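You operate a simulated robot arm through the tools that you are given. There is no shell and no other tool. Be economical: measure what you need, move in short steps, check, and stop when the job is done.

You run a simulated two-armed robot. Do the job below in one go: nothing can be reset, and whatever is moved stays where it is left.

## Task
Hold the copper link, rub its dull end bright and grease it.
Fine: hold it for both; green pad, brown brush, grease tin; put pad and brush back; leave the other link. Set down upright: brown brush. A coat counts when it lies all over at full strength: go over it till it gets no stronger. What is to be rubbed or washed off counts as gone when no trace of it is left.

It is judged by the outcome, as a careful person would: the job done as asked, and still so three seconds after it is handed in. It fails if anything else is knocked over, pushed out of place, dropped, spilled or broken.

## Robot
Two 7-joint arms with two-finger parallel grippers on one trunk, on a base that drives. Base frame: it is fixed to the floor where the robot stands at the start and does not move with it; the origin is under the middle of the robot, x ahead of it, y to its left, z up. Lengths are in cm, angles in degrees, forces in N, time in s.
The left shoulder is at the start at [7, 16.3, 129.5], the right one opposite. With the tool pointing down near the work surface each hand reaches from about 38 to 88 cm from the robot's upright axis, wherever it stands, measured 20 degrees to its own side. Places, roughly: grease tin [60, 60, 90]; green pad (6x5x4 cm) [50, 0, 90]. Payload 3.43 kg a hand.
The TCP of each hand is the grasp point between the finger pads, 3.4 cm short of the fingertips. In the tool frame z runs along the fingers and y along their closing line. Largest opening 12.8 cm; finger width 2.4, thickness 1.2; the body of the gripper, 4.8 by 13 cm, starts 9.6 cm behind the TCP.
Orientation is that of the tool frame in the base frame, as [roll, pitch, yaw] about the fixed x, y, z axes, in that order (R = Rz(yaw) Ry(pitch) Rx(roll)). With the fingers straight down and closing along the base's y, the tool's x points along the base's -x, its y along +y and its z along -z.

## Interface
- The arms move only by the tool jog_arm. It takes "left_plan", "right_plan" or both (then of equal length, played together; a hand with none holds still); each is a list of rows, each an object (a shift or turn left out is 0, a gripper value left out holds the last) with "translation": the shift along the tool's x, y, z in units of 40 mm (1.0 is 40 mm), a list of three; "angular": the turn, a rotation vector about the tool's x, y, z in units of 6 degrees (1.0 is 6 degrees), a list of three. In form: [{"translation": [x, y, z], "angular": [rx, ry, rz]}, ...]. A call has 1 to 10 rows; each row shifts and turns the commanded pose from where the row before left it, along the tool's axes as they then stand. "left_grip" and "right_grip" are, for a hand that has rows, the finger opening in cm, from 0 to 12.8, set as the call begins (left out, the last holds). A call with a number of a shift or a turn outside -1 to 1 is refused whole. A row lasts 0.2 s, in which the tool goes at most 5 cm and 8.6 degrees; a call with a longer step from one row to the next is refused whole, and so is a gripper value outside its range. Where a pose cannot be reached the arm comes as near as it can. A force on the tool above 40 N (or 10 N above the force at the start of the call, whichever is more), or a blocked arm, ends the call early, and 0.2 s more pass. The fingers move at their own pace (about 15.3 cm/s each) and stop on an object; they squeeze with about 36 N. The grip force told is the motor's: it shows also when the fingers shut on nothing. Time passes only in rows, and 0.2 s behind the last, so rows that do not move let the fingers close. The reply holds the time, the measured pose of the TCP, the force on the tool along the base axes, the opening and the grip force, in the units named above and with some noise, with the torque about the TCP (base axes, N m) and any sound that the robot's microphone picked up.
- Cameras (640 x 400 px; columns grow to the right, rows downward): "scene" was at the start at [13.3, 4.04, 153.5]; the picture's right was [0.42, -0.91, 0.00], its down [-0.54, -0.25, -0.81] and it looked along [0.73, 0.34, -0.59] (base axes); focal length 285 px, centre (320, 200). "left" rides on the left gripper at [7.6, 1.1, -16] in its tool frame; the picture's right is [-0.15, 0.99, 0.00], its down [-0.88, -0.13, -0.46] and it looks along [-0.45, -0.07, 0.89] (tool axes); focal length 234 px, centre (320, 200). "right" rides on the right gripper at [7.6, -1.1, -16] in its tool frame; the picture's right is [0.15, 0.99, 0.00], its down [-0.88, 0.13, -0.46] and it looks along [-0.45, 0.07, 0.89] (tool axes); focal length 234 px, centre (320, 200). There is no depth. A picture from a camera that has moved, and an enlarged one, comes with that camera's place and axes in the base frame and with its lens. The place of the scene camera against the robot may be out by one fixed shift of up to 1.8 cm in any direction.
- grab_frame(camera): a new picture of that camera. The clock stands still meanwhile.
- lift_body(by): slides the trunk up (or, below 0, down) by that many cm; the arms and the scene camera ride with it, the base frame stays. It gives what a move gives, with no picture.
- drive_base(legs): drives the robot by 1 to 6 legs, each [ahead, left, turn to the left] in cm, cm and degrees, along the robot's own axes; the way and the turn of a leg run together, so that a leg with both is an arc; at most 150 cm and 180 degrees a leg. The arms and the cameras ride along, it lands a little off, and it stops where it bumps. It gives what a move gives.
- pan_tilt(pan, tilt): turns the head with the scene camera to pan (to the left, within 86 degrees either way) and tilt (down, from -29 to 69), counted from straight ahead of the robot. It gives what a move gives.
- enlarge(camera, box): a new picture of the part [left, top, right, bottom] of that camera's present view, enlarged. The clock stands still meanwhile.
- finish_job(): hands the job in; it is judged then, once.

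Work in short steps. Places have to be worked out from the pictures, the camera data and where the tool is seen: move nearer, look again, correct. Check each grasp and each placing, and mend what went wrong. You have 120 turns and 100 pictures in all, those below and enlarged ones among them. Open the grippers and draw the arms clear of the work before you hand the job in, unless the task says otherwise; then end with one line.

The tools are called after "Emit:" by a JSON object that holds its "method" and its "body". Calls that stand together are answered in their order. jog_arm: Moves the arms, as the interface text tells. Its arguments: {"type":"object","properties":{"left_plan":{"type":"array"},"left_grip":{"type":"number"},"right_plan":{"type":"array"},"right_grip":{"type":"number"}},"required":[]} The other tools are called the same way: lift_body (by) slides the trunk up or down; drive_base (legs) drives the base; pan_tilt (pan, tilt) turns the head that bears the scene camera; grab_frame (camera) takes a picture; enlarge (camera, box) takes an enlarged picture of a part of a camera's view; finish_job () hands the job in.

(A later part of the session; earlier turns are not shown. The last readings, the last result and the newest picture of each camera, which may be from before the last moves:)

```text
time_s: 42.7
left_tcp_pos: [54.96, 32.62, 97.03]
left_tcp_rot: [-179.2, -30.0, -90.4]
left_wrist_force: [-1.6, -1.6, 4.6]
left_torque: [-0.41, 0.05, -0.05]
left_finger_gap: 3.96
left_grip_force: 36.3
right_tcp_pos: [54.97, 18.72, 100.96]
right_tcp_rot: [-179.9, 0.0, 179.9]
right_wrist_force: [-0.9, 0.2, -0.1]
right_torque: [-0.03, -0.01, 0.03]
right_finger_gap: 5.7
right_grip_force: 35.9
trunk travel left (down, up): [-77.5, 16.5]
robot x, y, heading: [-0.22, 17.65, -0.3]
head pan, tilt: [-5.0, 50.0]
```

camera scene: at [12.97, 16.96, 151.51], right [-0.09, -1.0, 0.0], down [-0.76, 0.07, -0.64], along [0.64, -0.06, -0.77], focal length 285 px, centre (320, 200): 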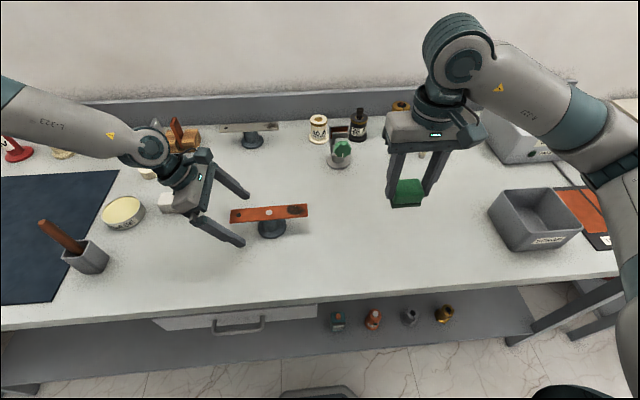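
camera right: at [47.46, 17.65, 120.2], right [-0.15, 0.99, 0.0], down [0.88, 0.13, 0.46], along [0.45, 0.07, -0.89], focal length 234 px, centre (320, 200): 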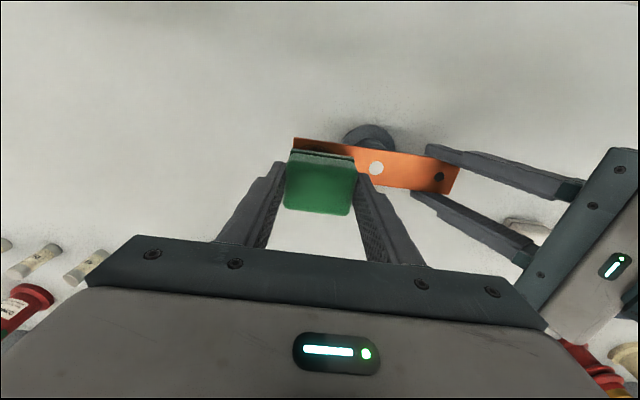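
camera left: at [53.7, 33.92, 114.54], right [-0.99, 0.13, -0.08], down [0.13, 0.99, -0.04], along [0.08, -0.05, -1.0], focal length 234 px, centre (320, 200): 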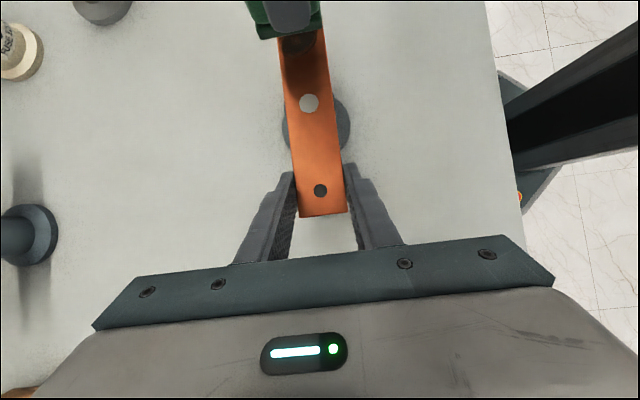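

No contact force in that pass, so the pad rode just above the metal. I lower it slightly and check the force.

Emit:
{"method": "jog_arm", "body": {"right_plan": [{"translation": [0, 0, 0.04]}, {"translation": [0, 0, 0.02]}, {}]}}

```text
time_s: 43.5
left_tcp_pos: [54.94, 32.64, 97.01]
left_tcp_rot: [-179.3, -29.7, -90.4]
left_wrist_force: [3.5, -0.1, -0.3]
left_torque: [0.78, -0.08, 0.27]
left_finger_gap: 3.99
left_grip_force: 36.2
right_tcp_pos: [55.06, 18.71, 100.85]
right_tcp_rot: [179.9, 0.0, 179.9]
right_wrist_force: [-0.6, -0.9, 11.6]
right_torque: [-0.09, 0.07, 0.04]
right_finger_gap: 5.7
right_grip_force: 35.9
trunk travel left (down, up): [-77.5, 16.5]
robot x, y, heading: [0.34, 17.27, -0.0]
head pan, tilt: [-5.0, 50.0]
```

12 N now: a good rubbing pressure. I rub again over the whole end.

Emit:
{"method": "jog_arm", "body": {"right_plan": [{"translation": [0.15, 0.3, 0.01]}, {"translation": [-0.3, -0.7, 0]}, {"translation": [0.15, 0.7, 0]}, {"translation": [0.15, -0.7, 0]}, {"translation": [-0.3, 0.7, 0]}, {"translation": [0.15, -0.7, 0]}, {"translation": [0.15, 0.7, 0]}, {"translation": [-0.3, -0.7, 0]}, {"translation": [0.15, 0.4, 0]}]}}

Emit:
{"method": "jog_arm", "body": {"right_plan": [{"translation": [0, 0, -0.5]}, {"translation": [0.1, -0.6, -0.6]}, {"translation": [0.4, -0.9, -0.5]}, {"translation": [0.4, -0.9, 0]}, {"translation": [0.4, -0.9, 0]}, {"translation": [0.4, -0.9, 0]}]}}

Emit:
{"method": "enlarge", "body": {"camera": "left", "box": [220, 0, 420, 125]}}

Emit:
{"method": "grab_frame", "body": {"camera": "right"}}

```text
time_s: 45.5
left_tcp_pos: [54.78, 32.52, 97.33]
left_tcp_rot: [-179.3, -29.8, -90.5]
left_wrist_force: [0.4, 0.5, 2.5]
left_torque: [-1.16, 0.11, 0.09]
left_finger_gap: 3.98
left_grip_force: 35.9
right_tcp_pos: [54.83, 18.6, 100.82]
right_tcp_rot: [-179.8, 0.0, 179.7]
right_wrist_force: [-1.0, -9.7, 21.6]
right_torque: [0.18, 0.01, 0.02]
right_finger_gap: 5.72
right_grip_force: 36.0
trunk travel left (down, up): [-77.5, 16.5]
robot x, y, heading: [0.02, 17.28, -0.1]
head pan, tilt: [-5.0, 50.0]
```

```text
time_s: 46.9
left_tcp_pos: [54.97, 32.46, 97.12]
left_tcp_rot: [-179.2, -29.8, -90.4]
left_wrist_force: [-1.9, 2.5, 4.1]
left_torque: [-0.37, 0.04, -0.14]
left_finger_gap: 3.96
left_grip_force: 36.0
right_tcp_pos: [48.23, 1.61, 107.04]
right_tcp_rot: [179.9, 0.1, 179.9]
right_wrist_force: [-0.3, -0.2, -0.1]
right_torque: [0.04, 0.01, 0.03]
right_finger_gap: 5.69
right_grip_force: 36.0
trunk travel left (down, up): [-77.5, 16.5]
robot x, y, heading: [-0.1, 17.74, -0.1]
head pan, tilt: [-5.0, 50.0]
```

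```text
3.20 times, centred on (320, 62) of left
camera zoom: at [53.61, 33.89, 114.57], right [-0.99, 0.13, -0.08], down [0.13, 0.99, -0.04], along [0.08, -0.05, -1.0], focal length 749 px, centre (320, 640)
```

zoom: 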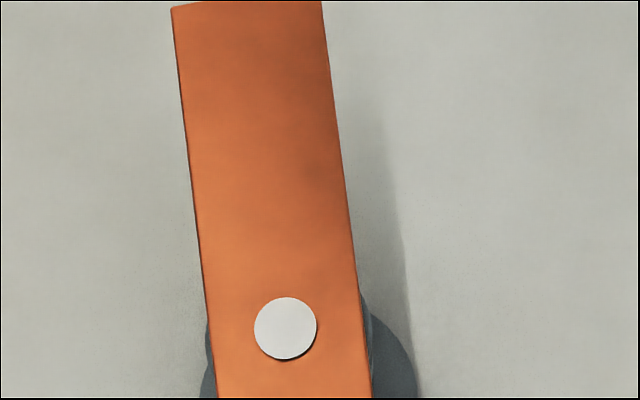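

```text
67 pictures are left
camera right: at [40.72, 0.41, 122.89], right [-0.15, 0.99, 0.0], down [0.88, 0.13, 0.46], along [0.45, 0.07, -0.89], focal length 234 px, centre (320, 200)
```

right: 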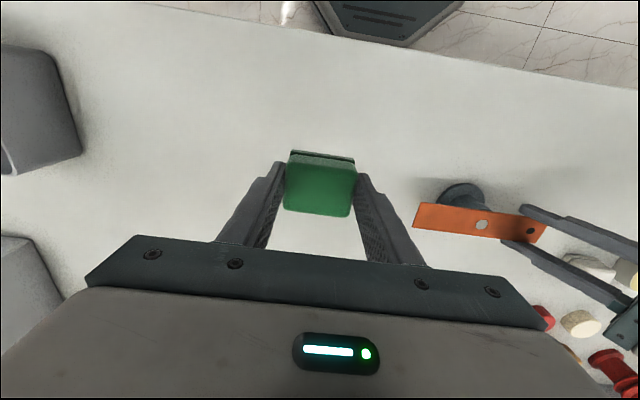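

The end is bright. I set the pad back where it was, at (47.7, 0.85): first down to just above the table.

Emit:
{"method": "jog_arm", "body": {"right_plan": [{"translation": [0.14, -0.19, 0.4]}, {"translation": [0, 0, 0.8]}, {"translation": [0, 0, 0.8]}, {"translation": [0, 0, 0.6]}, {"translation": [0, 0, 0.3]}, {}]}}

```text
time_s: 48.3
left_tcp_pos: [54.96, 32.63, 97.07]
left_tcp_rot: [-179.3, -29.8, -90.4]
left_wrist_force: [-0.2, 0.4, 1.7]
left_torque: [-0.3, -0.02, -0.02]
left_finger_gap: 3.95
left_grip_force: 36.4
right_tcp_pos: [47.58, 0.9, 95.4]
right_tcp_rot: [-180.0, 0.0, 179.9]
right_wrist_force: [-1.1, 1.0, -0.7]
right_torque: [-0.01, 0.0, 0.06]
right_finger_gap: 5.69
right_grip_force: 35.7
trunk travel left (down, up): [-77.5, 16.5]
robot x, y, heading: [0.17, 17.22, -0.4]
head pan, tilt: [-5.0, 50.0]
```

Another 4 mm down, until it touches.

Emit:
{"method": "jog_arm", "body": {"right_plan": [{"translation": [0, 0, 0.06]}, {"translation": [0, 0, 0.03]}, {"translation": [0, 0, 0.01]}, {}]}}

```text
time_s: 49.3
left_tcp_pos: [55.02, 32.62, 96.94]
left_tcp_rot: [-179.3, -29.8, -90.4]
left_wrist_force: [0.1, -0.4, 1.2]
left_torque: [-0.24, -0.09, -0.04]
left_finger_gap: 3.99
left_grip_force: 35.9
right_tcp_pos: [47.66, 1.0, 95.14]
right_tcp_rot: [180.0, 0.1, 179.9]
right_wrist_force: [-0.6, 0.1, 0.0]
right_torque: [0.01, 0.03, -0.01]
right_finger_gap: 5.66
right_grip_force: 36.5
trunk travel left (down, up): [-77.5, 16.5]
robot x, y, heading: [-0.21, 17.44, -0.1]
head pan, tilt: [-5.0, 50.0]
```

Barely above the table. I lower 1 mm more and open.

Emit:
{"method": "jog_arm", "body": {"right_plan": [{"translation": [0, -0.02, 0.025]}, {}]}}

Emit:
{"method": "jog_arm", "body": {"right_plan": [{}, {}, {}, {"translation": [0, 0, -0.5]}, {"translation": [0, 0, -0.9]}, {"translation": [0, 0, -0.9]}, {"translation": [0, 0, -0.9]}, {"translation": [0, 0, -0.9]}], "right_grip": 9.5}}

Emit:
{"method": "grab_frame", "body": {"camera": "right"}}

```text
time_s: 49.9
left_tcp_pos: [54.82, 32.56, 97.13]
left_tcp_rot: [-179.3, -29.8, -90.4]
left_wrist_force: [-0.5, -0.4, 1.4]
left_torque: [-0.21, 0.0, -0.05]
left_finger_gap: 3.95
left_grip_force: 35.9
right_tcp_pos: [47.62, 0.92, 94.84]
right_tcp_rot: [180.0, 0.0, 179.9]
right_wrist_force: [-0.2, -0.3, -1.0]
right_torque: [0.03, 0.01, -0.02]
right_finger_gap: 5.68
right_grip_force: 35.9
trunk travel left (down, up): [-77.5, 16.5]
robot x, y, heading: [0.17, 17.21, -0.0]
head pan, tilt: [-5.0, 50.0]
```

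```text
time_s: 51.7
left_tcp_pos: [54.98, 32.59, 96.99]
left_tcp_rot: [-179.2, -29.8, -90.4]
left_wrist_force: [-0.5, 1.8, 0.4]
left_torque: [-0.12, 0.03, -0.11]
left_finger_gap: 3.96
left_grip_force: 35.8
right_tcp_pos: [47.69, 1.16, 111.52]
right_tcp_rot: [-180.0, -0.2, 180.0]
right_wrist_force: [-0.4, -0.1, -0.3]
right_torque: [0.01, 0.0, 0.01]
right_finger_gap: 9.51
right_grip_force: 0.1
trunk travel left (down, up): [-77.5, 16.5]
robot x, y, heading: [-0.01, 17.22, -0.3]
head pan, tilt: [-5.0, 50.0]
```

```text
66 pictures are left
camera right: at [40.16, 0.01, 127.42], right [-0.15, 0.99, 0.0], down [0.88, 0.13, 0.45], along [0.45, 0.07, -0.89], focal length 234 px, centre (320, 200)
```

right: 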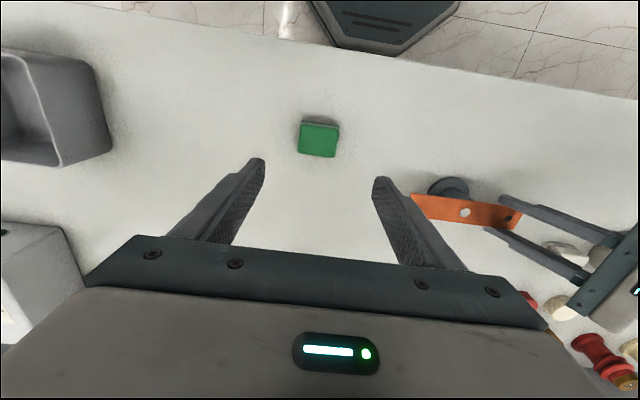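

The pad stands back in its place. Now I release the link with the left hand and rise straight up.

Emit:
{"method": "jog_arm", "body": {"left_plan": [{}, {}, {}, {}, {"translation": [0.35, 0, -0.6]}, {"translation": [0.45, 0, -0.8]}, {"translation": [0.45, 0, -0.8]}, {"translation": [0.45, 0, -0.8]}, {"translation": [0.45, 0, -0.8]}, {"translation": [0.45, 0, -0.8]}], "left_grip": 12.8}}

Emit:
{"method": "grab_frame", "body": {"camera": "left"}}

```text
time_s: 53.9
left_tcp_pos: [54.48, 32.71, 118.17]
left_tcp_rot: [-179.3, -29.8, -90.4]
left_wrist_force: [-0.7, -0.4, 0.0]
left_torque: [-0.01, 0.0, 0.04]
left_finger_gap: 12.8
left_grip_force: 0.1
right_tcp_pos: [47.57, 1.13, 111.54]
right_tcp_rot: [-180.0, 0.0, 179.8]
right_wrist_force: [0.5, -0.7, -0.9]
right_torque: [0.0, -0.02, 0.0]
right_finger_gap: 9.46
right_grip_force: 0.0
trunk travel left (down, up): [-77.5, 16.5]
robot x, y, heading: [-0.13, 17.11, 0.1]
head pan, tilt: [-5.0, 50.0]
```

```text
65 pictures are left
camera left: at [53.19, 34.08, 135.57], right [-0.99, 0.13, -0.08], down [0.13, 0.99, -0.04], along [0.08, -0.05, -1.0], focal length 234 px, centre (320, 200)
```

left: 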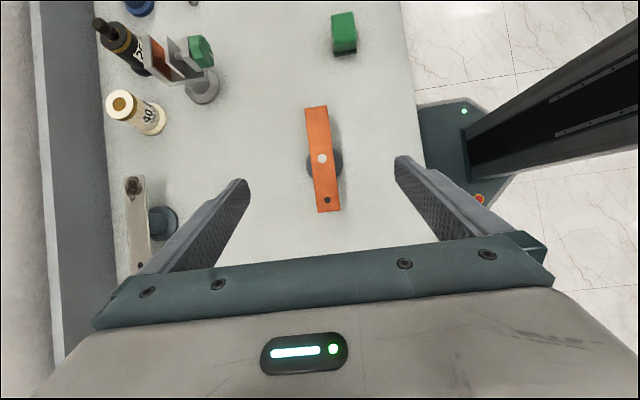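

The link stays in place. I take the left hand aside (left and back), then drive left 36 cm so the right hand can reach brush and tin.

Emit:
{"method": "jog_arm", "body": {"left_plan": [{"translation": [-0.8, 0.6, -0.48]}, {"translation": [-0.8, 0.6, -0.48]}, {"translation": [-0.8, 0.6, -0.48]}, {"translation": [-0.8, 0.6, -0.48]}, {"translation": [-0.8, 0.3, -0.48]}]}}

Emit:
{"method": "drive_base", "body": {"legs": [[0, 36, 0]]}}

Emit:
{"method": "pan_tilt", "body": {"pan": 12, "tilt": 50}}

Emit:
{"method": "grab_frame", "body": {"camera": "scene"}}

Emit:
{"method": "grab_frame", "body": {"camera": "right"}}

```text
time_s: 55.1
left_tcp_pos: [43.71, 51.64, 118.34]
left_tcp_rot: [-179.2, -29.9, -90.5]
left_wrist_force: [-0.2, -0.1, 0.6]
left_torque: [0.0, 0.0, 0.01]
left_finger_gap: 12.8
left_grip_force: 0.1
right_tcp_pos: [47.56, 1.29, 111.59]
right_tcp_rot: [-179.9, 0.0, 180.0]
right_wrist_force: [-0.4, 0.3, -0.1]
right_torque: [0.01, 0.02, 0.01]
right_finger_gap: 9.47
right_grip_force: 0.0
trunk travel left (down, up): [-77.5, 16.5]
robot x, y, heading: [-0.11, 17.66, -0.4]
head pan, tilt: [-5.0, 50.0]
```

```text
time_s: 57.4
left_tcp_pos: [43.91, 87.44, 118.37]
left_tcp_rot: [-179.3, -29.8, -90.4]
left_wrist_force: [0.2, 0.4, -0.5]
left_torque: [0.01, 0.0, 0.02]
left_finger_gap: 12.8
left_grip_force: 0.2
right_tcp_pos: [47.78, 37.17, 111.49]
right_tcp_rot: [180.0, 0.0, 179.9]
right_wrist_force: [0.2, -0.4, 0.4]
right_torque: [0.01, -0.02, 0.04]
right_finger_gap: 9.52
right_grip_force: 0.0
trunk travel left (down, up): [-77.5, 16.5]
robot x, y, heading: [0.08, 53.07, -0.0]
head pan, tilt: [-5.0, 50.0]
```

```text
time_s: 58.2
left_tcp_pos: [44.0, 87.69, 118.41]
left_tcp_rot: [-179.3, -29.7, -90.5]
left_wrist_force: [-0.5, -1.0, -0.6]
left_torque: [-0.02, 0.0, -0.01]
left_finger_gap: 12.81
left_grip_force: 0.1
right_tcp_pos: [47.77, 37.26, 111.51]
right_tcp_rot: [179.9, 0.1, 179.9]
right_wrist_force: [0.5, 0.0, 0.1]
right_torque: [0.03, 0.03, 0.02]
right_finger_gap: 9.51
right_grip_force: 0.1
trunk travel left (down, up): [-77.5, 16.5]
robot x, y, heading: [0.26, 53.25, -0.2]
head pan, tilt: [12.0, 50.0]
```

```text
64 pictures are left
camera scene: at [12.98, 55.36, 151.51], right [0.2, -0.98, 0.0], down [-0.75, -0.16, -0.64], along [0.63, 0.13, -0.77], focal length 285 px, centre (320, 200)
```

scene: 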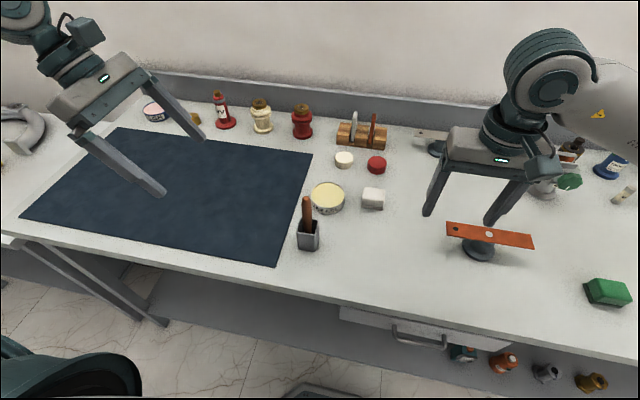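

```text
63 pictures are left
camera right: at [40.24, 36.03, 127.39], right [-0.14, 0.99, 0.0], down [0.88, 0.13, 0.46], along [0.45, 0.07, -0.89], focal length 234 px, centre (320, 200)
```

right: 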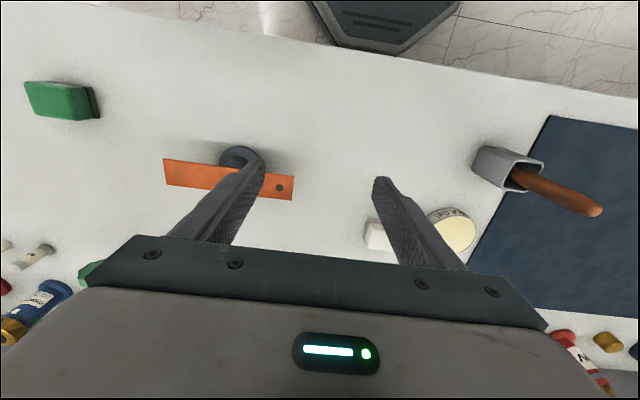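

The handle tip is near (48.5, 65.5, 106). I move the right hand to about (46, 62, 120) and look.

Emit:
{"method": "jog_arm", "body": {"right_plan": [{"translation": [0.06, 0.88, -0.35]}, {"translation": [0.06, 0.88, -0.35]}, {"translation": [0.06, 0.88, -0.35]}, {"translation": [0.06, 0.88, -0.35]}, {"translation": [0.06, 0.88, -0.35]}, {"translation": [0.06, 0.88, -0.35]}, {"translation": [0.06, 0.88, 0]}, {}], "right_grip": 8}}

Emit:
{"method": "grab_frame", "body": {"camera": "right"}}

Emit:
{"method": "enlarge", "body": {"camera": "scene", "box": [240, 150, 400, 260]}}

```text
time_s: 60.0
left_tcp_pos: [43.93, 87.49, 118.35]
left_tcp_rot: [-179.3, -29.7, -90.5]
left_wrist_force: [0.6, -0.7, -0.1]
left_torque: [0.04, -0.01, -0.02]
left_finger_gap: 12.79
left_grip_force: 0.0
right_tcp_pos: [46.24, 61.89, 120.36]
right_tcp_rot: [179.9, 0.0, 179.8]
right_wrist_force: [0.6, -0.3, -0.3]
right_torque: [0.03, -0.02, -0.01]
right_finger_gap: 8.01
right_grip_force: 0.1
trunk travel left (down, up): [-77.5, 16.5]
robot x, y, heading: [-0.21, 53.46, -0.2]
head pan, tilt: [12.0, 50.0]
```

```text
62 pictures are left
camera right: at [38.6, 60.62, 136.04], right [-0.14, 0.99, 0.0], down [0.88, 0.13, 0.46], along [0.45, 0.07, -0.89], focal length 234 px, centre (320, 200)
```

right: 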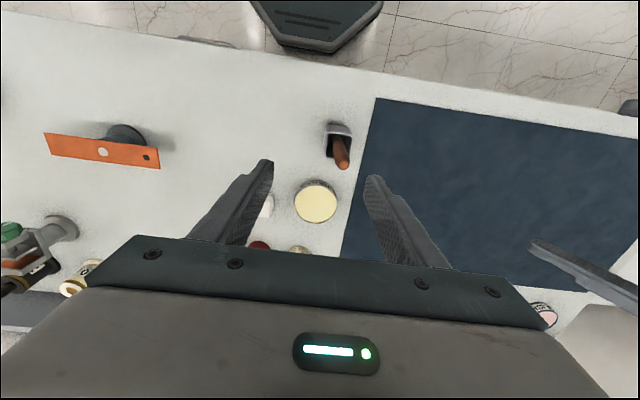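

```text
3.64 times, centred on (320, 205) of scene
camera zoom: at [12.99, 55.21, 151.51], right [0.21, -0.98, 0.0], down [-0.75, -0.16, -0.64], along [0.63, 0.13, -0.77], focal length 1037 px, centre (320, 182)
```

zoom: 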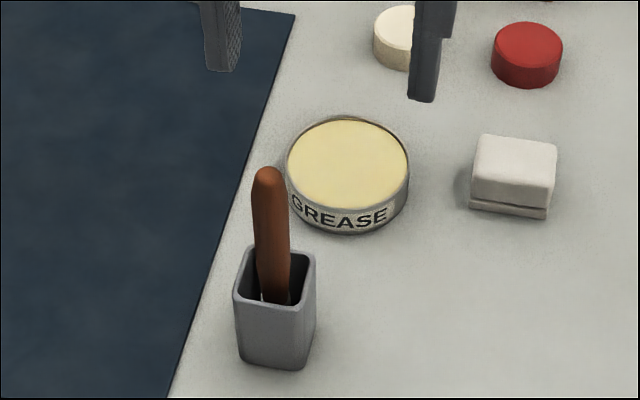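

Two right-camera views put the handle tip at (47.8, 65.0, 107). I go above it, then look again.

Emit:
{"method": "jog_arm", "body": {"right_plan": [{"translation": [-0.13, 0.26, 0.2]}, {"translation": [-0.13, 0.26, 0.5]}, {"translation": [-0.13, 0.26, 0.5]}, {}]}}

Emit:
{"method": "grab_frame", "body": {"camera": "right"}}

Emit:
{"method": "enlarge", "body": {"camera": "scene", "box": [240, 150, 400, 260]}}

```text
time_s: 61.0
left_tcp_pos: [43.95, 87.61, 118.46]
left_tcp_rot: [-179.3, -29.9, -90.5]
left_wrist_force: [0.1, 0.7, 0.2]
left_torque: [0.01, 0.03, 0.0]
left_finger_gap: 12.81
left_grip_force: 0.0
right_tcp_pos: [47.62, 65.07, 115.05]
right_tcp_rot: [-180.0, 0.0, 179.8]
right_wrist_force: [0.8, 0.1, -1.2]
right_torque: [0.01, 0.0, 0.0]
right_finger_gap: 8.02
right_grip_force: 0.2
trunk travel left (down, up): [-77.5, 16.5]
robot x, y, heading: [-0.08, 53.68, -0.3]
head pan, tilt: [12.0, 50.0]
```

```text
60 pictures are left
camera right: at [40.09, 63.8, 130.98], right [-0.14, 0.99, 0.0], down [0.88, 0.13, 0.46], along [0.45, 0.07, -0.89], focal length 234 px, centre (320, 200)
```

right: 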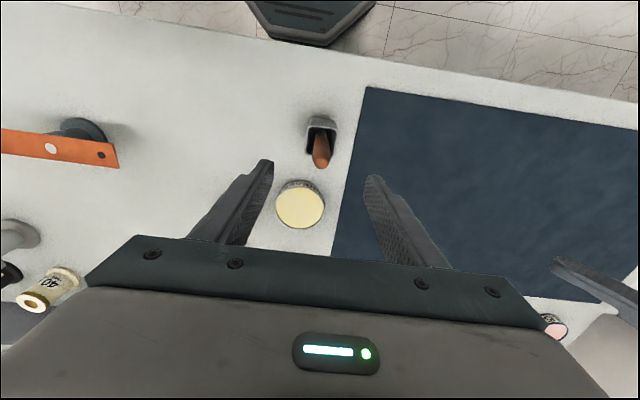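

```text
3.64 times, centred on (320, 205) of scene
camera zoom: at [12.96, 55.33, 151.51], right [0.21, -0.98, 0.0], down [-0.75, -0.16, -0.64], along [0.63, 0.13, -0.77], focal length 1037 px, centre (320, 182)
```

zoom: 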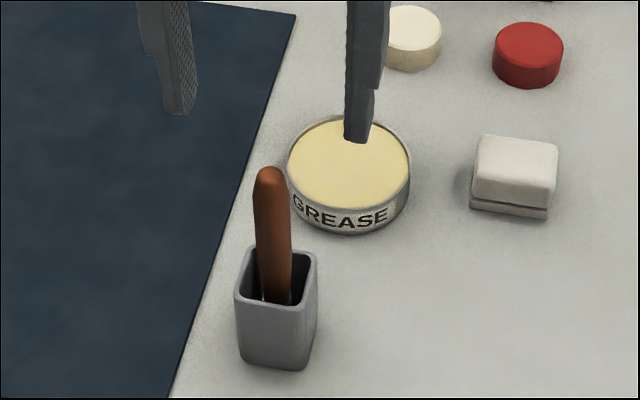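

Consistent: tip at (48.0, 65.05). I go down to z≈104 around the handle and take another look before closing.

Emit:
{"method": "jog_arm", "body": {"right_plan": [{"translation": [-0.09, 0, 0.7]}, {"translation": [0, 0, 0.7]}, {"translation": [0, 0, 0.7]}, {"translation": [0, 0, 0.65]}, {}]}}

Emit:
{"method": "grab_frame", "body": {"camera": "right"}}

Emit:
{"method": "enlarge", "body": {"camera": "scene", "box": [240, 150, 400, 260]}}

```text
time_s: 62.2
left_tcp_pos: [43.92, 87.6, 118.3]
left_tcp_rot: [-179.2, -29.7, -90.5]
left_wrist_force: [0.1, -0.8, 0.7]
left_torque: [0.0, 0.01, 0.01]
left_finger_gap: 12.8
left_grip_force: 0.1
right_tcp_pos: [48.15, 64.86, 104.17]
right_tcp_rot: [180.0, 0.0, 179.8]
right_wrist_force: [-1.2, -0.3, -0.1]
right_torque: [-0.01, 0.02, 0.02]
right_finger_gap: 8.0
right_grip_force: 0.0
trunk travel left (down, up): [-77.5, 16.5]
robot x, y, heading: [-0.16, 53.29, -0.2]
head pan, tilt: [12.0, 50.0]
```

```text
58 pictures are left
camera right: at [40.54, 63.74, 119.91], right [-0.14, 0.99, 0.0], down [0.88, 0.13, 0.46], along [0.45, 0.07, -0.89], focal length 234 px, centre (320, 200)
```

right: 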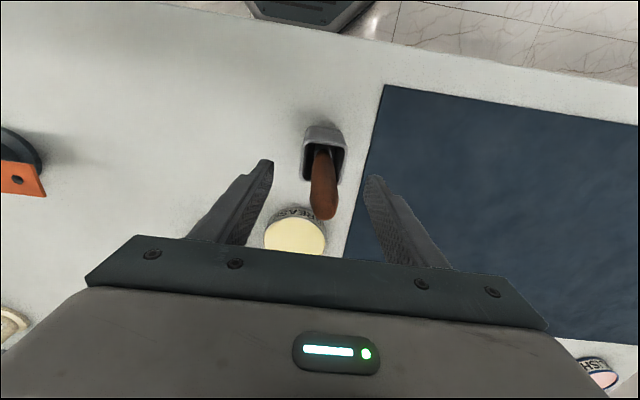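

```text
3.64 times, centred on (320, 205) of scene
camera zoom: at [12.95, 55.33, 151.51], right [0.21, -0.98, 0.0], down [-0.75, -0.16, -0.64], along [0.63, 0.13, -0.77], focal length 1037 px, centre (320, 182)
```

zoom: 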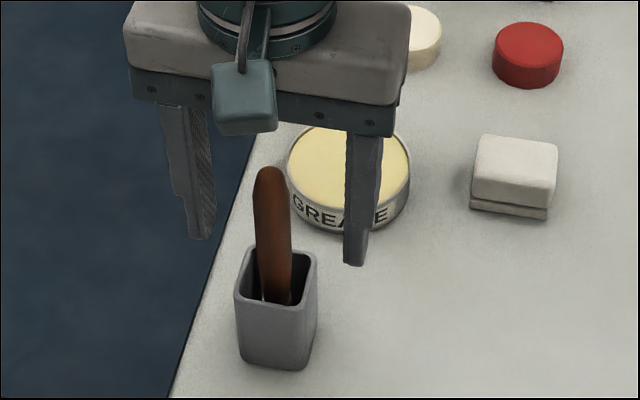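

The handle leans slightly forward (x≈47.5 at grip height, y≈65). I nudge to it and close.

Emit:
{"method": "jog_arm", "body": {"right_plan": [{"translation": [0.12, 0.04, 0]}, {}]}}

Emit:
{"method": "jog_arm", "body": {"right_plan": [{}, {}, {}, {}], "right_grip": 0.5}}

Emit:
{"method": "grab_frame", "body": {"camera": "right"}}

```text
time_s: 62.8
left_tcp_pos: [43.9, 87.6, 118.29]
left_tcp_rot: [-179.3, -29.8, -90.5]
left_wrist_force: [0.6, -0.5, -0.2]
left_torque: [-0.01, 0.0, 0.0]
left_finger_gap: 12.76
left_grip_force: 0.1
right_tcp_pos: [47.6, 65.27, 104.12]
right_tcp_rot: [180.0, 0.1, 179.8]
right_wrist_force: [-0.2, -0.6, 0.8]
right_torque: [0.0, -0.01, 0.01]
right_finger_gap: 8.02
right_grip_force: 0.1
trunk travel left (down, up): [-77.5, 16.5]
robot x, y, heading: [-0.02, 53.53, -0.4]
head pan, tilt: [12.0, 50.0]
```

```text
time_s: 63.8
left_tcp_pos: [43.82, 87.58, 118.36]
left_tcp_rot: [-179.3, -29.8, -90.5]
left_wrist_force: [0.0, -0.5, 1.2]
left_torque: [0.0, 0.01, 0.05]
left_finger_gap: 12.79
left_grip_force: 0.0
right_tcp_pos: [47.58, 65.19, 104.09]
right_tcp_rot: [180.0, 0.0, 179.9]
right_wrist_force: [0.0, -0.5, 0.1]
right_torque: [-0.08, 0.0, -0.03]
right_finger_gap: 1.94
right_grip_force: 35.6
trunk travel left (down, up): [-77.5, 16.5]
robot x, y, heading: [0.23, 53.51, -0.4]
head pan, tilt: [12.0, 50.0]
```

```text
56 pictures are left
camera right: at [40.06, 63.98, 119.94], right [-0.14, 0.99, 0.0], down [0.88, 0.13, 0.46], along [0.45, 0.07, -0.89], focal length 234 px, centre (320, 200)
```

right: 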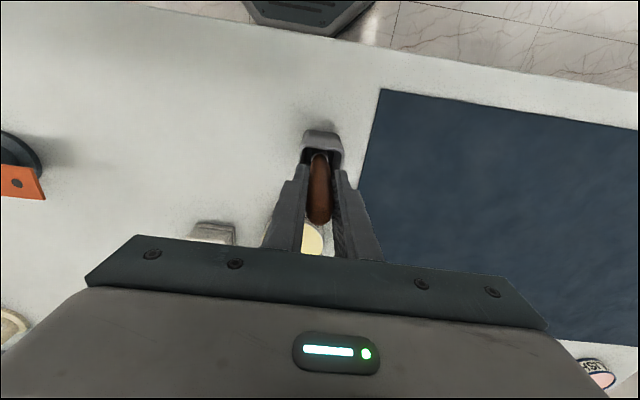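

Handle gripped (gap 1.9, 36 N) at (47.6, 65.2, 104.1), which I'll reuse for returning it. I lift straight up.

Emit:
{"method": "jog_arm", "body": {"right_plan": [{"translation": [0, 0, -0.4]}, {"translation": [0, 0, -0.7]}, {"translation": [0, 0, -0.8]}, {"translation": [0, 0, -0.8]}, {"translation": [0, 0, -0.8]}, {"translation": [0, 0, -0.5]}, {}]}}

Emit:
{"method": "grab_frame", "body": {"camera": "scene"}}

Emit:
{"method": "grab_frame", "body": {"camera": "right"}}

Emit:
{"method": "grab_frame", "body": {"camera": "left"}}

```text
time_s: 65.4
left_tcp_pos: [43.99, 87.54, 118.25]
left_tcp_rot: [-179.2, -29.7, -90.6]
left_wrist_force: [-0.4, 0.7, 0.4]
left_torque: [-0.02, 0.0, 0.01]
left_finger_gap: 12.79
left_grip_force: 0.0
right_tcp_pos: [47.69, 64.89, 120.06]
right_tcp_rot: [-180.0, 0.0, 179.8]
right_wrist_force: [-0.1, 0.5, 0.2]
right_torque: [0.02, -0.02, 0.01]
right_finger_gap: 1.93
right_grip_force: 36.0
trunk travel left (down, up): [-77.5, 16.5]
robot x, y, heading: [0.02, 53.41, -0.2]
head pan, tilt: [12.0, 50.0]
```

```text
55 pictures are left
camera scene: at [13.01, 55.32, 151.5], right [0.21, -0.98, 0.0], down [-0.75, -0.16, -0.64], along [0.63, 0.13, -0.77], focal length 285 px, centre (320, 200)
```

scene: 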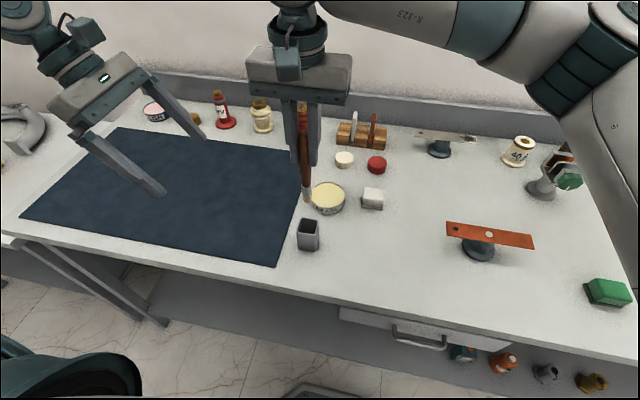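

```text
54 pictures are left
camera right: at [40.17, 63.83, 135.92], right [-0.14, 0.99, 0.0], down [0.88, 0.13, 0.46], along [0.45, 0.07, -0.89], focal length 234 px, centre (320, 200)
```

right: 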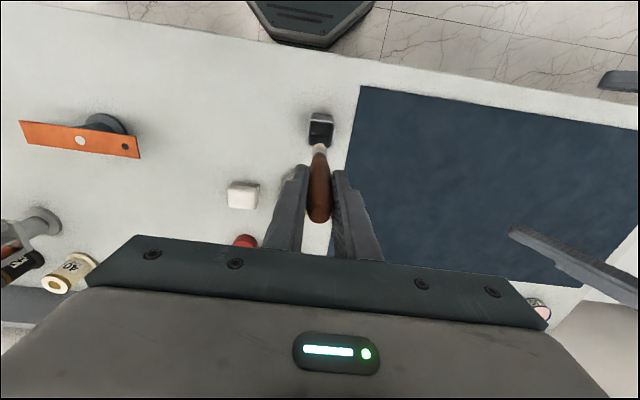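

```text
53 pictures are left
camera left: at [42.69, 88.93, 135.8], right [-0.99, 0.13, -0.08], down [0.13, 0.99, -0.04], along [0.08, -0.05, -1.0], focal length 234 px, centre (320, 200)
```

left: 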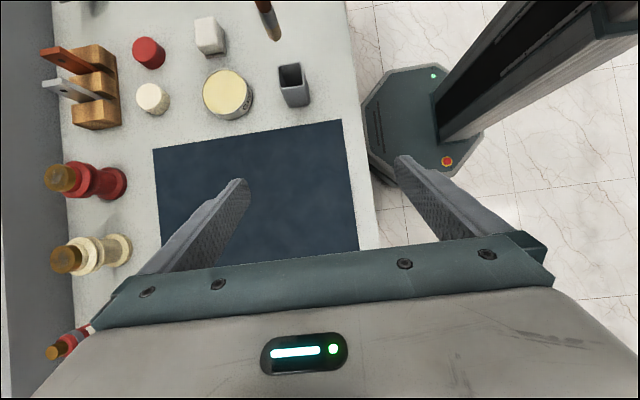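

The brush is out. I enlarge both views to fix the bristle end, the cup and the tin.

Emit:
{"method": "enlarge", "body": {"camera": "left", "box": [180, 0, 340, 130]}}

Emit:
{"method": "enlarge", "body": {"camera": "right", "box": [260, 95, 380, 235]}}

```text
3.08 times, centred on (260, 65) of left
camera zoom: at [42.69, 88.93, 135.8], right [-0.99, 0.13, -0.08], down [0.13, 0.99, -0.04], along [0.08, -0.05, -1.0], focal length 720 px, centre (505, 615)
```

zoom: 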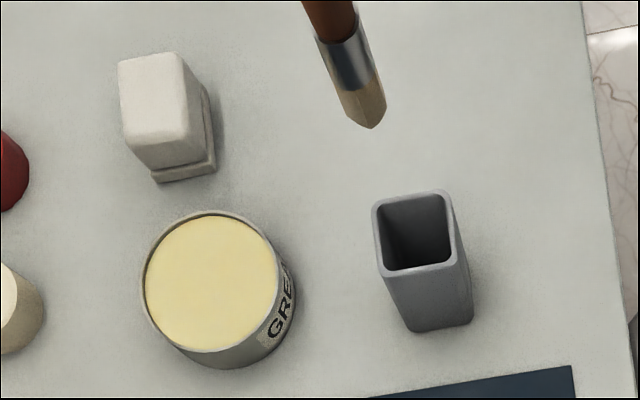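

```text
2.86 times, centred on (320, 165) of right
camera zoom: at [40.17, 63.83, 135.92], right [-0.14, 0.99, 0.0], down [0.88, 0.13, 0.46], along [0.45, 0.07, -0.89], focal length 669 px, centre (320, 300)
```

zoom: 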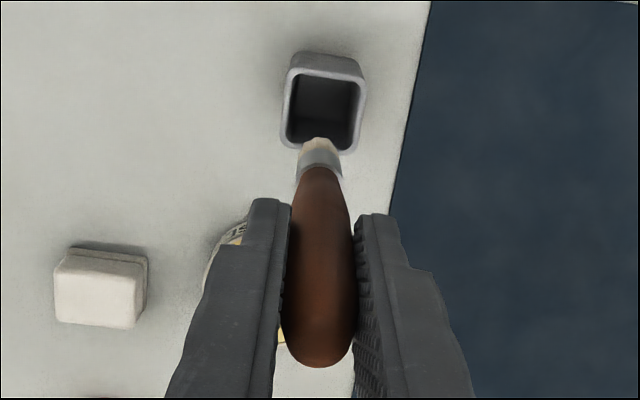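

The bristle end hangs ~14–15 cm below the TCP, nearly vertical; the cup's opening is at (47.7, 65.3), rim z≈97; the tin's centre is about (61.4, 63.7). I move over the tin.

Emit:
{"method": "jog_arm", "body": {"right_plan": [{"translation": [-0.86, -0.07, 0]}, {"translation": [-0.86, -0.07, 0.2]}, {"translation": [-0.86, -0.07, 0.7]}, {"translation": [-0.86, -0.07, 0.7]}, {}]}}

Emit:
{"method": "enlarge", "body": {"camera": "left", "box": [140, 0, 340, 130]}}

Emit:
{"method": "enlarge", "body": {"camera": "right", "box": [240, 95, 400, 235]}}

```text
time_s: 66.6
left_tcp_pos: [43.78, 87.57, 118.29]
left_tcp_rot: [-179.2, -29.8, -90.6]
left_wrist_force: [-0.7, 0.4, 0.1]
left_torque: [0.05, -0.02, 0.04]
left_finger_gap: 12.8
left_grip_force: 0.1
right_tcp_pos: [61.47, 63.77, 113.69]
right_tcp_rot: [-180.0, 0.0, 179.9]
right_wrist_force: [0.4, -0.9, -0.6]
right_torque: [-0.01, -0.01, 0.02]
right_finger_gap: 1.91
right_grip_force: 36.2
trunk travel left (down, up): [-77.5, 16.5]
robot x, y, heading: [0.09, 53.28, -0.3]
head pan, tilt: [12.0, 50.0]
```

```text
3.08 times, centred on (240, 65) of left
camera zoom: at [42.59, 88.94, 135.84], right [-0.99, 0.13, -0.08], down [0.13, 0.99, -0.04], along [0.08, -0.05, -1.0], focal length 720 px, centre (566, 615)
```

zoom: 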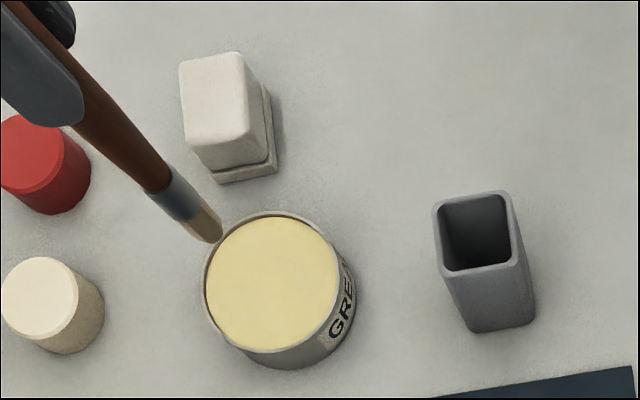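

```text
2.86 times, centred on (320, 165) of right
camera zoom: at [53.96, 62.7, 129.52], right [-0.14, 0.99, 0.0], down [0.88, 0.13, 0.46], along [0.45, 0.07, -0.89], focal length 669 px, centre (320, 300)
```

zoom: 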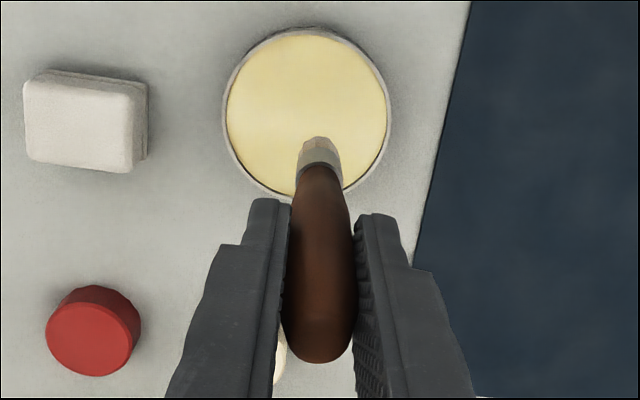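

The bristles are over the tin with a y error of about 0.5 cm. I correct and lower towards the grease in small steps.

Emit:
{"method": "jog_arm", "body": {"right_plan": [{"translation": [0, -0.12, 0.3]}, {"translation": [0, 0, 0.3]}, {"translation": [0, 0, 0.2]}, {"translation": [0, 0, 0.1]}, {"translation": [0, 0, 0.1]}, {"translation": [0, 0, 0.1]}]}}

Emit:
{"method": "enlarge", "body": {"camera": "left", "box": [140, 0, 340, 130]}}

```text
time_s: 68.0
left_tcp_pos: [43.93, 87.59, 118.32]
left_tcp_rot: [-179.3, -29.8, -90.5]
left_wrist_force: [0.1, 0.1, -0.2]
left_torque: [-0.01, 0.01, -0.01]
left_finger_gap: 12.79
left_grip_force: 0.0
right_tcp_pos: [61.5, 63.49, 109.36]
right_tcp_rot: [-179.9, 0.0, 179.8]
right_wrist_force: [0.2, -0.6, 0.0]
right_torque: [0.0, 0.03, -0.02]
right_finger_gap: 1.93
right_grip_force: 36.4
trunk travel left (down, up): [-77.5, 16.5]
robot x, y, heading: [0.05, 53.63, -0.1]
head pan, tilt: [12.0, 50.0]
```

```text
3.08 times, centred on (240, 65) of left
camera zoom: at [42.68, 88.93, 135.8], right [-0.99, 0.13, -0.08], down [0.13, 0.99, -0.04], along [0.08, -0.05, -1.0], focal length 720 px, centre (566, 615)
```

zoom: 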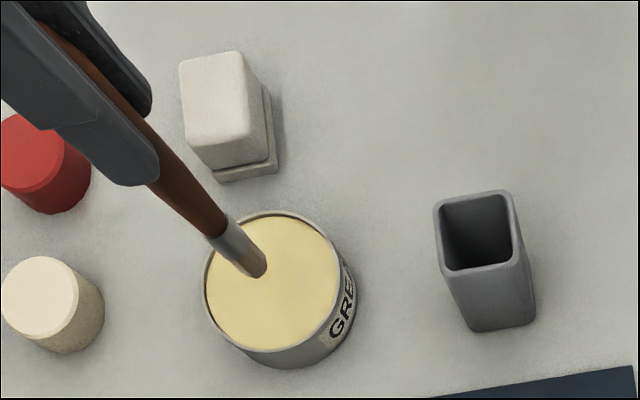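

The bristles are at the grease or close above it. I continue in 2 mm steps while watching the force.

Emit:
{"method": "jog_arm", "body": {"right_plan": [{"translation": [0, 0, 0.06]}, {"translation": [0, 0, 0.06]}, {"translation": [0, 0, 0.06]}, {}]}}

Emit:
{"method": "enlarge", "body": {"camera": "left", "box": [180, 50, 300, 130]}}

```text
time_s: 69.0
left_tcp_pos: [43.94, 87.56, 118.3]
left_tcp_rot: [-179.4, -29.8, -90.5]
left_wrist_force: [0.3, -0.4, -0.2]
left_torque: [0.02, -0.03, -0.03]
left_finger_gap: 12.79
left_grip_force: 0.0
right_tcp_pos: [61.44, 63.54, 108.63]
right_tcp_rot: [180.0, 0.0, 179.8]
right_wrist_force: [0.0, -0.1, -0.7]
right_torque: [-0.01, 0.0, 0.02]
right_finger_gap: 1.94
right_grip_force: 35.9
trunk travel left (down, up): [-77.5, 16.5]
robot x, y, heading: [0.06, 53.24, -0.4]
head pan, tilt: [12.0, 50.0]
```

```text
5.00 times, centred on (240, 90) of left
camera zoom: at [42.67, 88.94, 135.81], right [-0.99, 0.13, -0.08], down [0.13, 0.99, -0.04], along [0.08, -0.05, -1.0], focal length 1171 px, centre (720, 750)
```

zoom: 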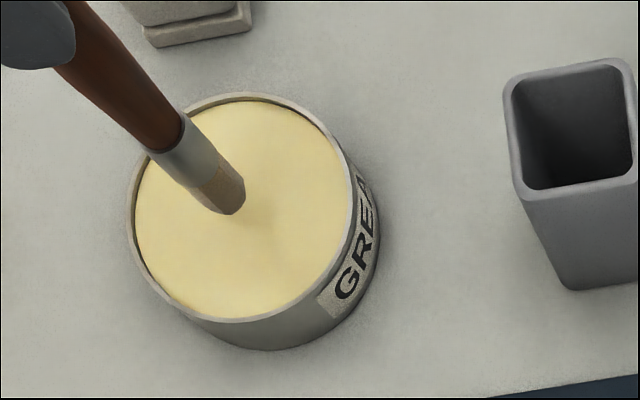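

Bristles still fully visible, so contact isn't made yet. I continue down.

Emit:
{"method": "jog_arm", "body": {"right_plan": [{"translation": [0, 0, 0.06]}, {"translation": [0, 0, 0.06]}, {"translation": [0, 0, 0.06]}, {"translation": [0, 0, 0.06]}, {}]}}

Emit:
{"method": "enlarge", "body": {"camera": "left", "box": [180, 50, 300, 130]}}

```text
time_s: 70.2
left_tcp_pos: [43.93, 87.46, 118.27]
left_tcp_rot: [-179.3, -29.9, -90.5]
left_wrist_force: [-0.2, 0.3, -0.2]
left_torque: [0.0, 0.0, -0.02]
left_finger_gap: 12.78
left_grip_force: 0.3
right_tcp_pos: [61.42, 63.41, 107.58]
right_tcp_rot: [-180.0, 0.0, 179.8]
right_wrist_force: [-0.1, -0.8, -0.7]
right_torque: [-0.04, -0.03, -0.01]
right_finger_gap: 1.9
right_grip_force: 36.5
trunk travel left (down, up): [-77.5, 16.5]
robot x, y, heading: [0.35, 53.46, -0.2]
head pan, tilt: [12.0, 50.0]
```

```text
5.00 times, centred on (240, 90) of left
camera zoom: at [42.67, 88.94, 135.81], right [-0.99, 0.13, -0.08], down [0.13, 0.99, -0.04], along [0.08, -0.05, -1.0], focal length 1171 px, centre (720, 750)
```

zoom: 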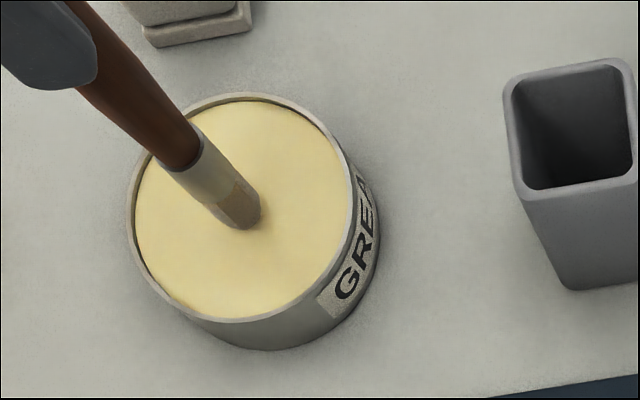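

It is getting nearer. I lower another 7 mm.

Emit:
{"method": "jog_arm", "body": {"right_plan": [{"translation": [0, 0, 0.06]}, {"translation": [0, 0, 0.06]}, {"translation": [0, 0, 0.06]}, {}]}}

Emit:
{"method": "enlarge", "body": {"camera": "left", "box": [180, 50, 300, 130]}}

```text
time_s: 71.2
left_tcp_pos: [43.79, 87.38, 118.43]
left_tcp_rot: [-179.1, -29.8, -90.6]
left_wrist_force: [0.4, 0.0, -0.2]
left_torque: [0.01, 0.0, 0.02]
left_finger_gap: 12.78
left_grip_force: 0.0
right_tcp_pos: [61.26, 63.54, 107.18]
right_tcp_rot: [179.8, 0.2, 179.7]
right_wrist_force: [2.6, -2.1, 31.3]
right_torque: [-0.72, -0.38, -0.05]
right_finger_gap: 1.92
right_grip_force: 36.2
trunk travel left (down, up): [-77.5, 16.5]
robot x, y, heading: [-0.08, 53.62, -0.5]
head pan, tilt: [12.0, 50.0]
```

```text
5.00 times, centred on (240, 90) of left
camera zoom: at [42.37, 88.88, 135.96], right [-0.99, 0.13, -0.09], down [0.13, 0.99, -0.04], along [0.08, -0.05, -1.0], focal length 1171 px, centre (720, 750)
```

zoom: 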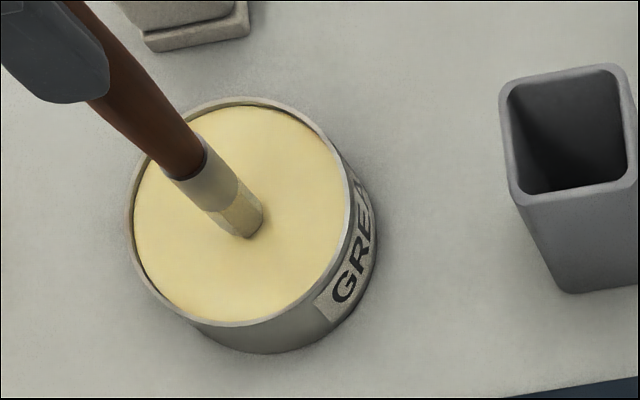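

Contact with 31 N: the bristles turned yellow, loaded with grease. I lift straight up, move back over free space, then drive right 36 cm.

Emit:
{"method": "jog_arm", "body": {"right_plan": [{"translation": [0, 0, -0.3]}, {"translation": [0, 0, -0.9]}, {"translation": [0, 0, -1]}, {"translation": [0, 0, -1]}, {"translation": [0, 0, -0.9]}, {"translation": [0.6, -0.8, 0]}, {"translation": [0.6, -0.8, 0]}, {"translation": [0.6, -0.8, 0]}, {"translation": [0.6, -0.8, 0]}, {}]}}

Emit:
{"method": "enlarge", "body": {"camera": "right", "box": [240, 95, 400, 235]}}

Emit:
{"method": "enlarge", "body": {"camera": "left", "box": [140, 0, 340, 130]}}

```text
time_s: 73.4
left_tcp_pos: [44.04, 87.63, 118.25]
left_tcp_rot: [-179.3, -29.9, -90.4]
left_wrist_force: [0.4, 0.1, -0.2]
left_torque: [0.0, 0.03, -0.01]
left_finger_gap: 12.79
left_grip_force: 0.1
right_tcp_pos: [51.71, 50.92, 123.18]
right_tcp_rot: [-179.9, 0.0, 179.8]
right_wrist_force: [-0.1, 0.8, -0.1]
right_torque: [0.0, 0.0, 0.0]
right_finger_gap: 1.87
right_grip_force: 36.8
trunk travel left (down, up): [-77.5, 16.5]
robot x, y, heading: [-0.05, 53.18, -0.2]
head pan, tilt: [12.0, 50.0]
```

```text
2.86 times, centred on (320, 165) of right
camera zoom: at [44.1, 49.73, 139.1], right [-0.14, 0.99, 0.0], down [0.88, 0.13, 0.46], along [0.45, 0.07, -0.89], focal length 669 px, centre (320, 300)
```

zoom: 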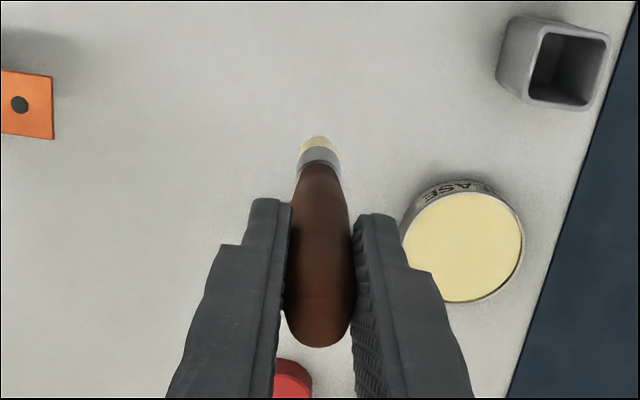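

```text
3.08 times, centred on (240, 65) of left
camera zoom: at [42.7, 89.02, 135.77], right [-0.99, 0.13, -0.08], down [0.13, 0.99, -0.04], along [0.08, -0.05, -1.0], focal length 720 px, centre (566, 615)
```

zoom: 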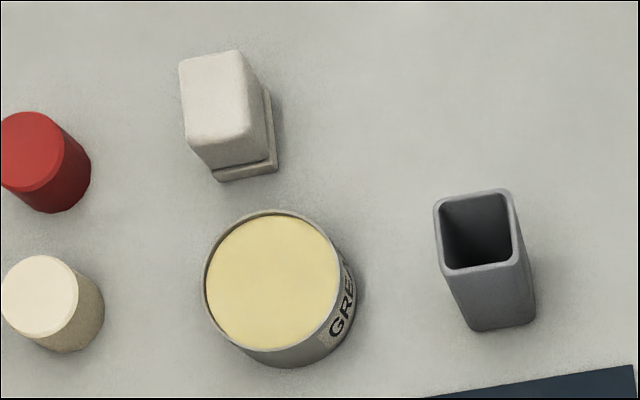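

The brush is loaded and the tin undisturbed. I drive right 36 cm.

Emit:
{"method": "drive_base", "body": {"legs": [[0, -36, 0]]}}

Emit:
{"method": "pan_tilt", "body": {"pan": 5, "tilt": 50}}

Emit:
{"method": "grab_frame", "body": {"camera": "scene"}}

Emit:
{"method": "grab_frame", "body": {"camera": "left"}}

```text
time_s: 75.8
left_tcp_pos: [43.82, 51.9, 118.26]
left_tcp_rot: [-179.3, -30.0, -90.4]
left_wrist_force: [0.3, 0.4, 0.3]
left_torque: [-0.01, 0.02, 0.0]
left_finger_gap: 12.77
left_grip_force: 0.0
right_tcp_pos: [51.66, 15.22, 123.17]
right_tcp_rot: [179.9, 0.0, 179.9]
right_wrist_force: [0.4, 0.9, -0.5]
right_torque: [-0.02, 0.01, -0.02]
right_finger_gap: 1.9
right_grip_force: 35.9
trunk travel left (down, up): [-77.5, 16.5]
robot x, y, heading: [0.27, 17.84, 0.2]
head pan, tilt: [12.0, 50.0]
```

```text
time_s: 76.4
left_tcp_pos: [43.85, 51.74, 118.35]
left_tcp_rot: [-179.2, -29.8, -90.4]
left_wrist_force: [-0.2, 0.3, -0.1]
left_torque: [0.02, -0.01, -0.03]
left_finger_gap: 12.79
left_grip_force: 0.1
right_tcp_pos: [51.63, 15.04, 123.17]
right_tcp_rot: [180.0, 0.0, 179.9]
right_wrist_force: [0.6, -0.1, 0.1]
right_torque: [-0.02, -0.01, -0.03]
right_finger_gap: 1.92
right_grip_force: 36.3
trunk travel left (down, up): [-77.5, 16.5]
robot x, y, heading: [-0.15, 17.8, 0.0]
head pan, tilt: [5.0, 50.0]
```

```text
42 pictures are left
camera scene: at [13.06, 18.5, 151.51], right [0.09, -1.0, 0.0], down [-0.76, -0.07, -0.64], along [0.64, 0.06, -0.77], focal length 285 px, centre (320, 200)
```

scene: 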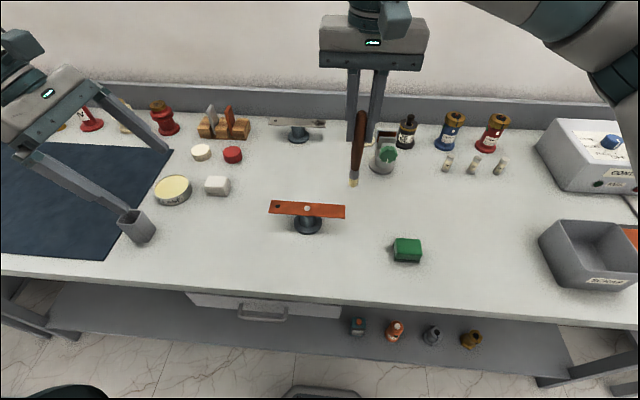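

```text
41 pictures are left
camera left: at [42.52, 53.13, 135.82], right [-0.99, 0.13, -0.08], down [0.13, 0.99, -0.04], along [0.08, -0.05, -1.0], focal length 234 px, centre (320, 200)
```

left: 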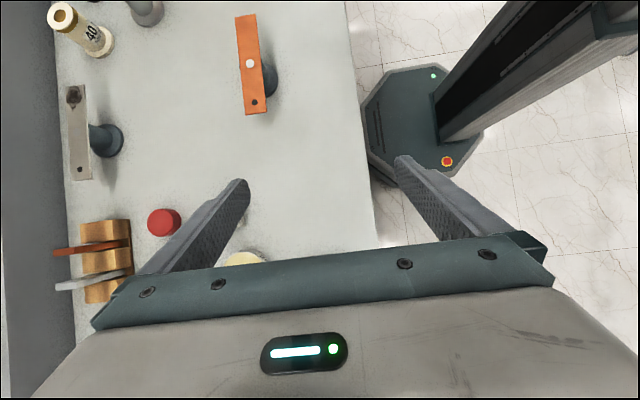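

I bring the left hand back over the link's bright end, then down to the same holding pose as before.

Emit:
{"method": "jog_arm", "body": {"left_plan": [{"translation": [0.56, -0.46, 0.63]}, {"translation": [0.56, -0.46, 0.63]}, {"translation": [0.56, -0.46, 0.63]}, {"translation": [0.56, -0.46, 0.63]}, {"translation": [0.56, -0.46, 0.63]}, {"translation": [0.56, -0.46, 0.63]}, {}]}}

Emit:
{"method": "jog_arm", "body": {"left_plan": [{"translation": [-0.47, 0, 0.81]}, {"translation": [-0.47, 0, 0.81]}, {"translation": [-0.3, 0, 0.5]}, {}]}}

```text
time_s: 78.0
left_tcp_pos: [54.89, 32.65, 111.98]
left_tcp_rot: [-179.3, -30.1, -90.4]
left_wrist_force: [-1.0, 0.2, -0.1]
left_torque: [-0.03, 0.0, -0.01]
left_finger_gap: 12.79
left_grip_force: 0.1
right_tcp_pos: [51.6, 15.19, 123.35]
right_tcp_rot: [180.0, 0.0, -180.0]
right_wrist_force: [0.7, -0.5, 0.4]
right_torque: [-0.01, 0.0, -0.01]
right_finger_gap: 1.9
right_grip_force: 35.8
trunk travel left (down, up): [-77.5, 16.5]
robot x, y, heading: [-0.09, 17.75, -0.0]
head pan, tilt: [5.0, 50.0]
```

```text
time_s: 79.0
left_tcp_pos: [55.07, 32.73, 102.26]
left_tcp_rot: [-179.3, -29.7, -90.4]
left_wrist_force: [0.5, 1.2, 0.4]
left_torque: [0.02, 0.02, 0.0]
left_finger_gap: 12.82
left_grip_force: 0.1
right_tcp_pos: [51.65, 15.14, 123.25]
right_tcp_rot: [179.9, 0.0, 180.0]
right_wrist_force: [0.5, -0.3, 0.0]
right_torque: [-0.01, 0.03, -0.03]
right_finger_gap: 1.9
right_grip_force: 36.3
trunk travel left (down, up): [-77.5, 16.5]
robot x, y, heading: [-0.2, 17.11, -0.1]
head pan, tilt: [5.0, 50.0]
```

5 cm more down to the hold pose, then check the picture before closing.

Emit:
{"method": "jog_arm", "body": {"left_plan": [{"translation": [-0.31, 0.01, 0.57]}, {"translation": [-0.32, 0.01, 0.57]}, {}]}}

Emit:
{"method": "grab_frame", "body": {"camera": "left"}}

```text
time_s: 79.8
left_tcp_pos: [54.83, 32.51, 97.15]
left_tcp_rot: [-179.2, -29.8, -90.3]
left_wrist_force: [-0.2, -1.1, -0.3]
left_torque: [0.01, 0.0, 0.0]
left_finger_gap: 12.8
left_grip_force: 0.0
right_tcp_pos: [51.51, 15.14, 123.2]
right_tcp_rot: [-180.0, 0.0, 180.0]
right_wrist_force: [-0.4, -0.6, 0.4]
right_torque: [0.02, -0.01, 0.03]
right_finger_gap: 1.9
right_grip_force: 35.7
trunk travel left (down, up): [-77.5, 16.5]
robot x, y, heading: [0.01, 17.69, -0.2]
head pan, tilt: [5.0, 50.0]
```

```text
40 pictures are left
camera left: at [53.56, 33.95, 114.54], right [-0.99, 0.13, -0.08], down [0.13, 0.99, -0.04], along [0.08, -0.05, -1.0], focal length 234 px, centre (320, 200)
```

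left: 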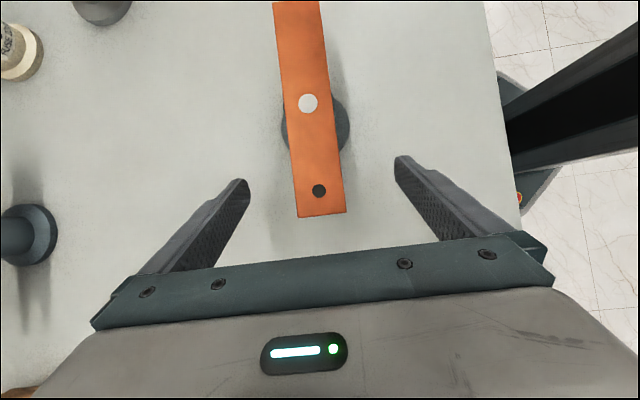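

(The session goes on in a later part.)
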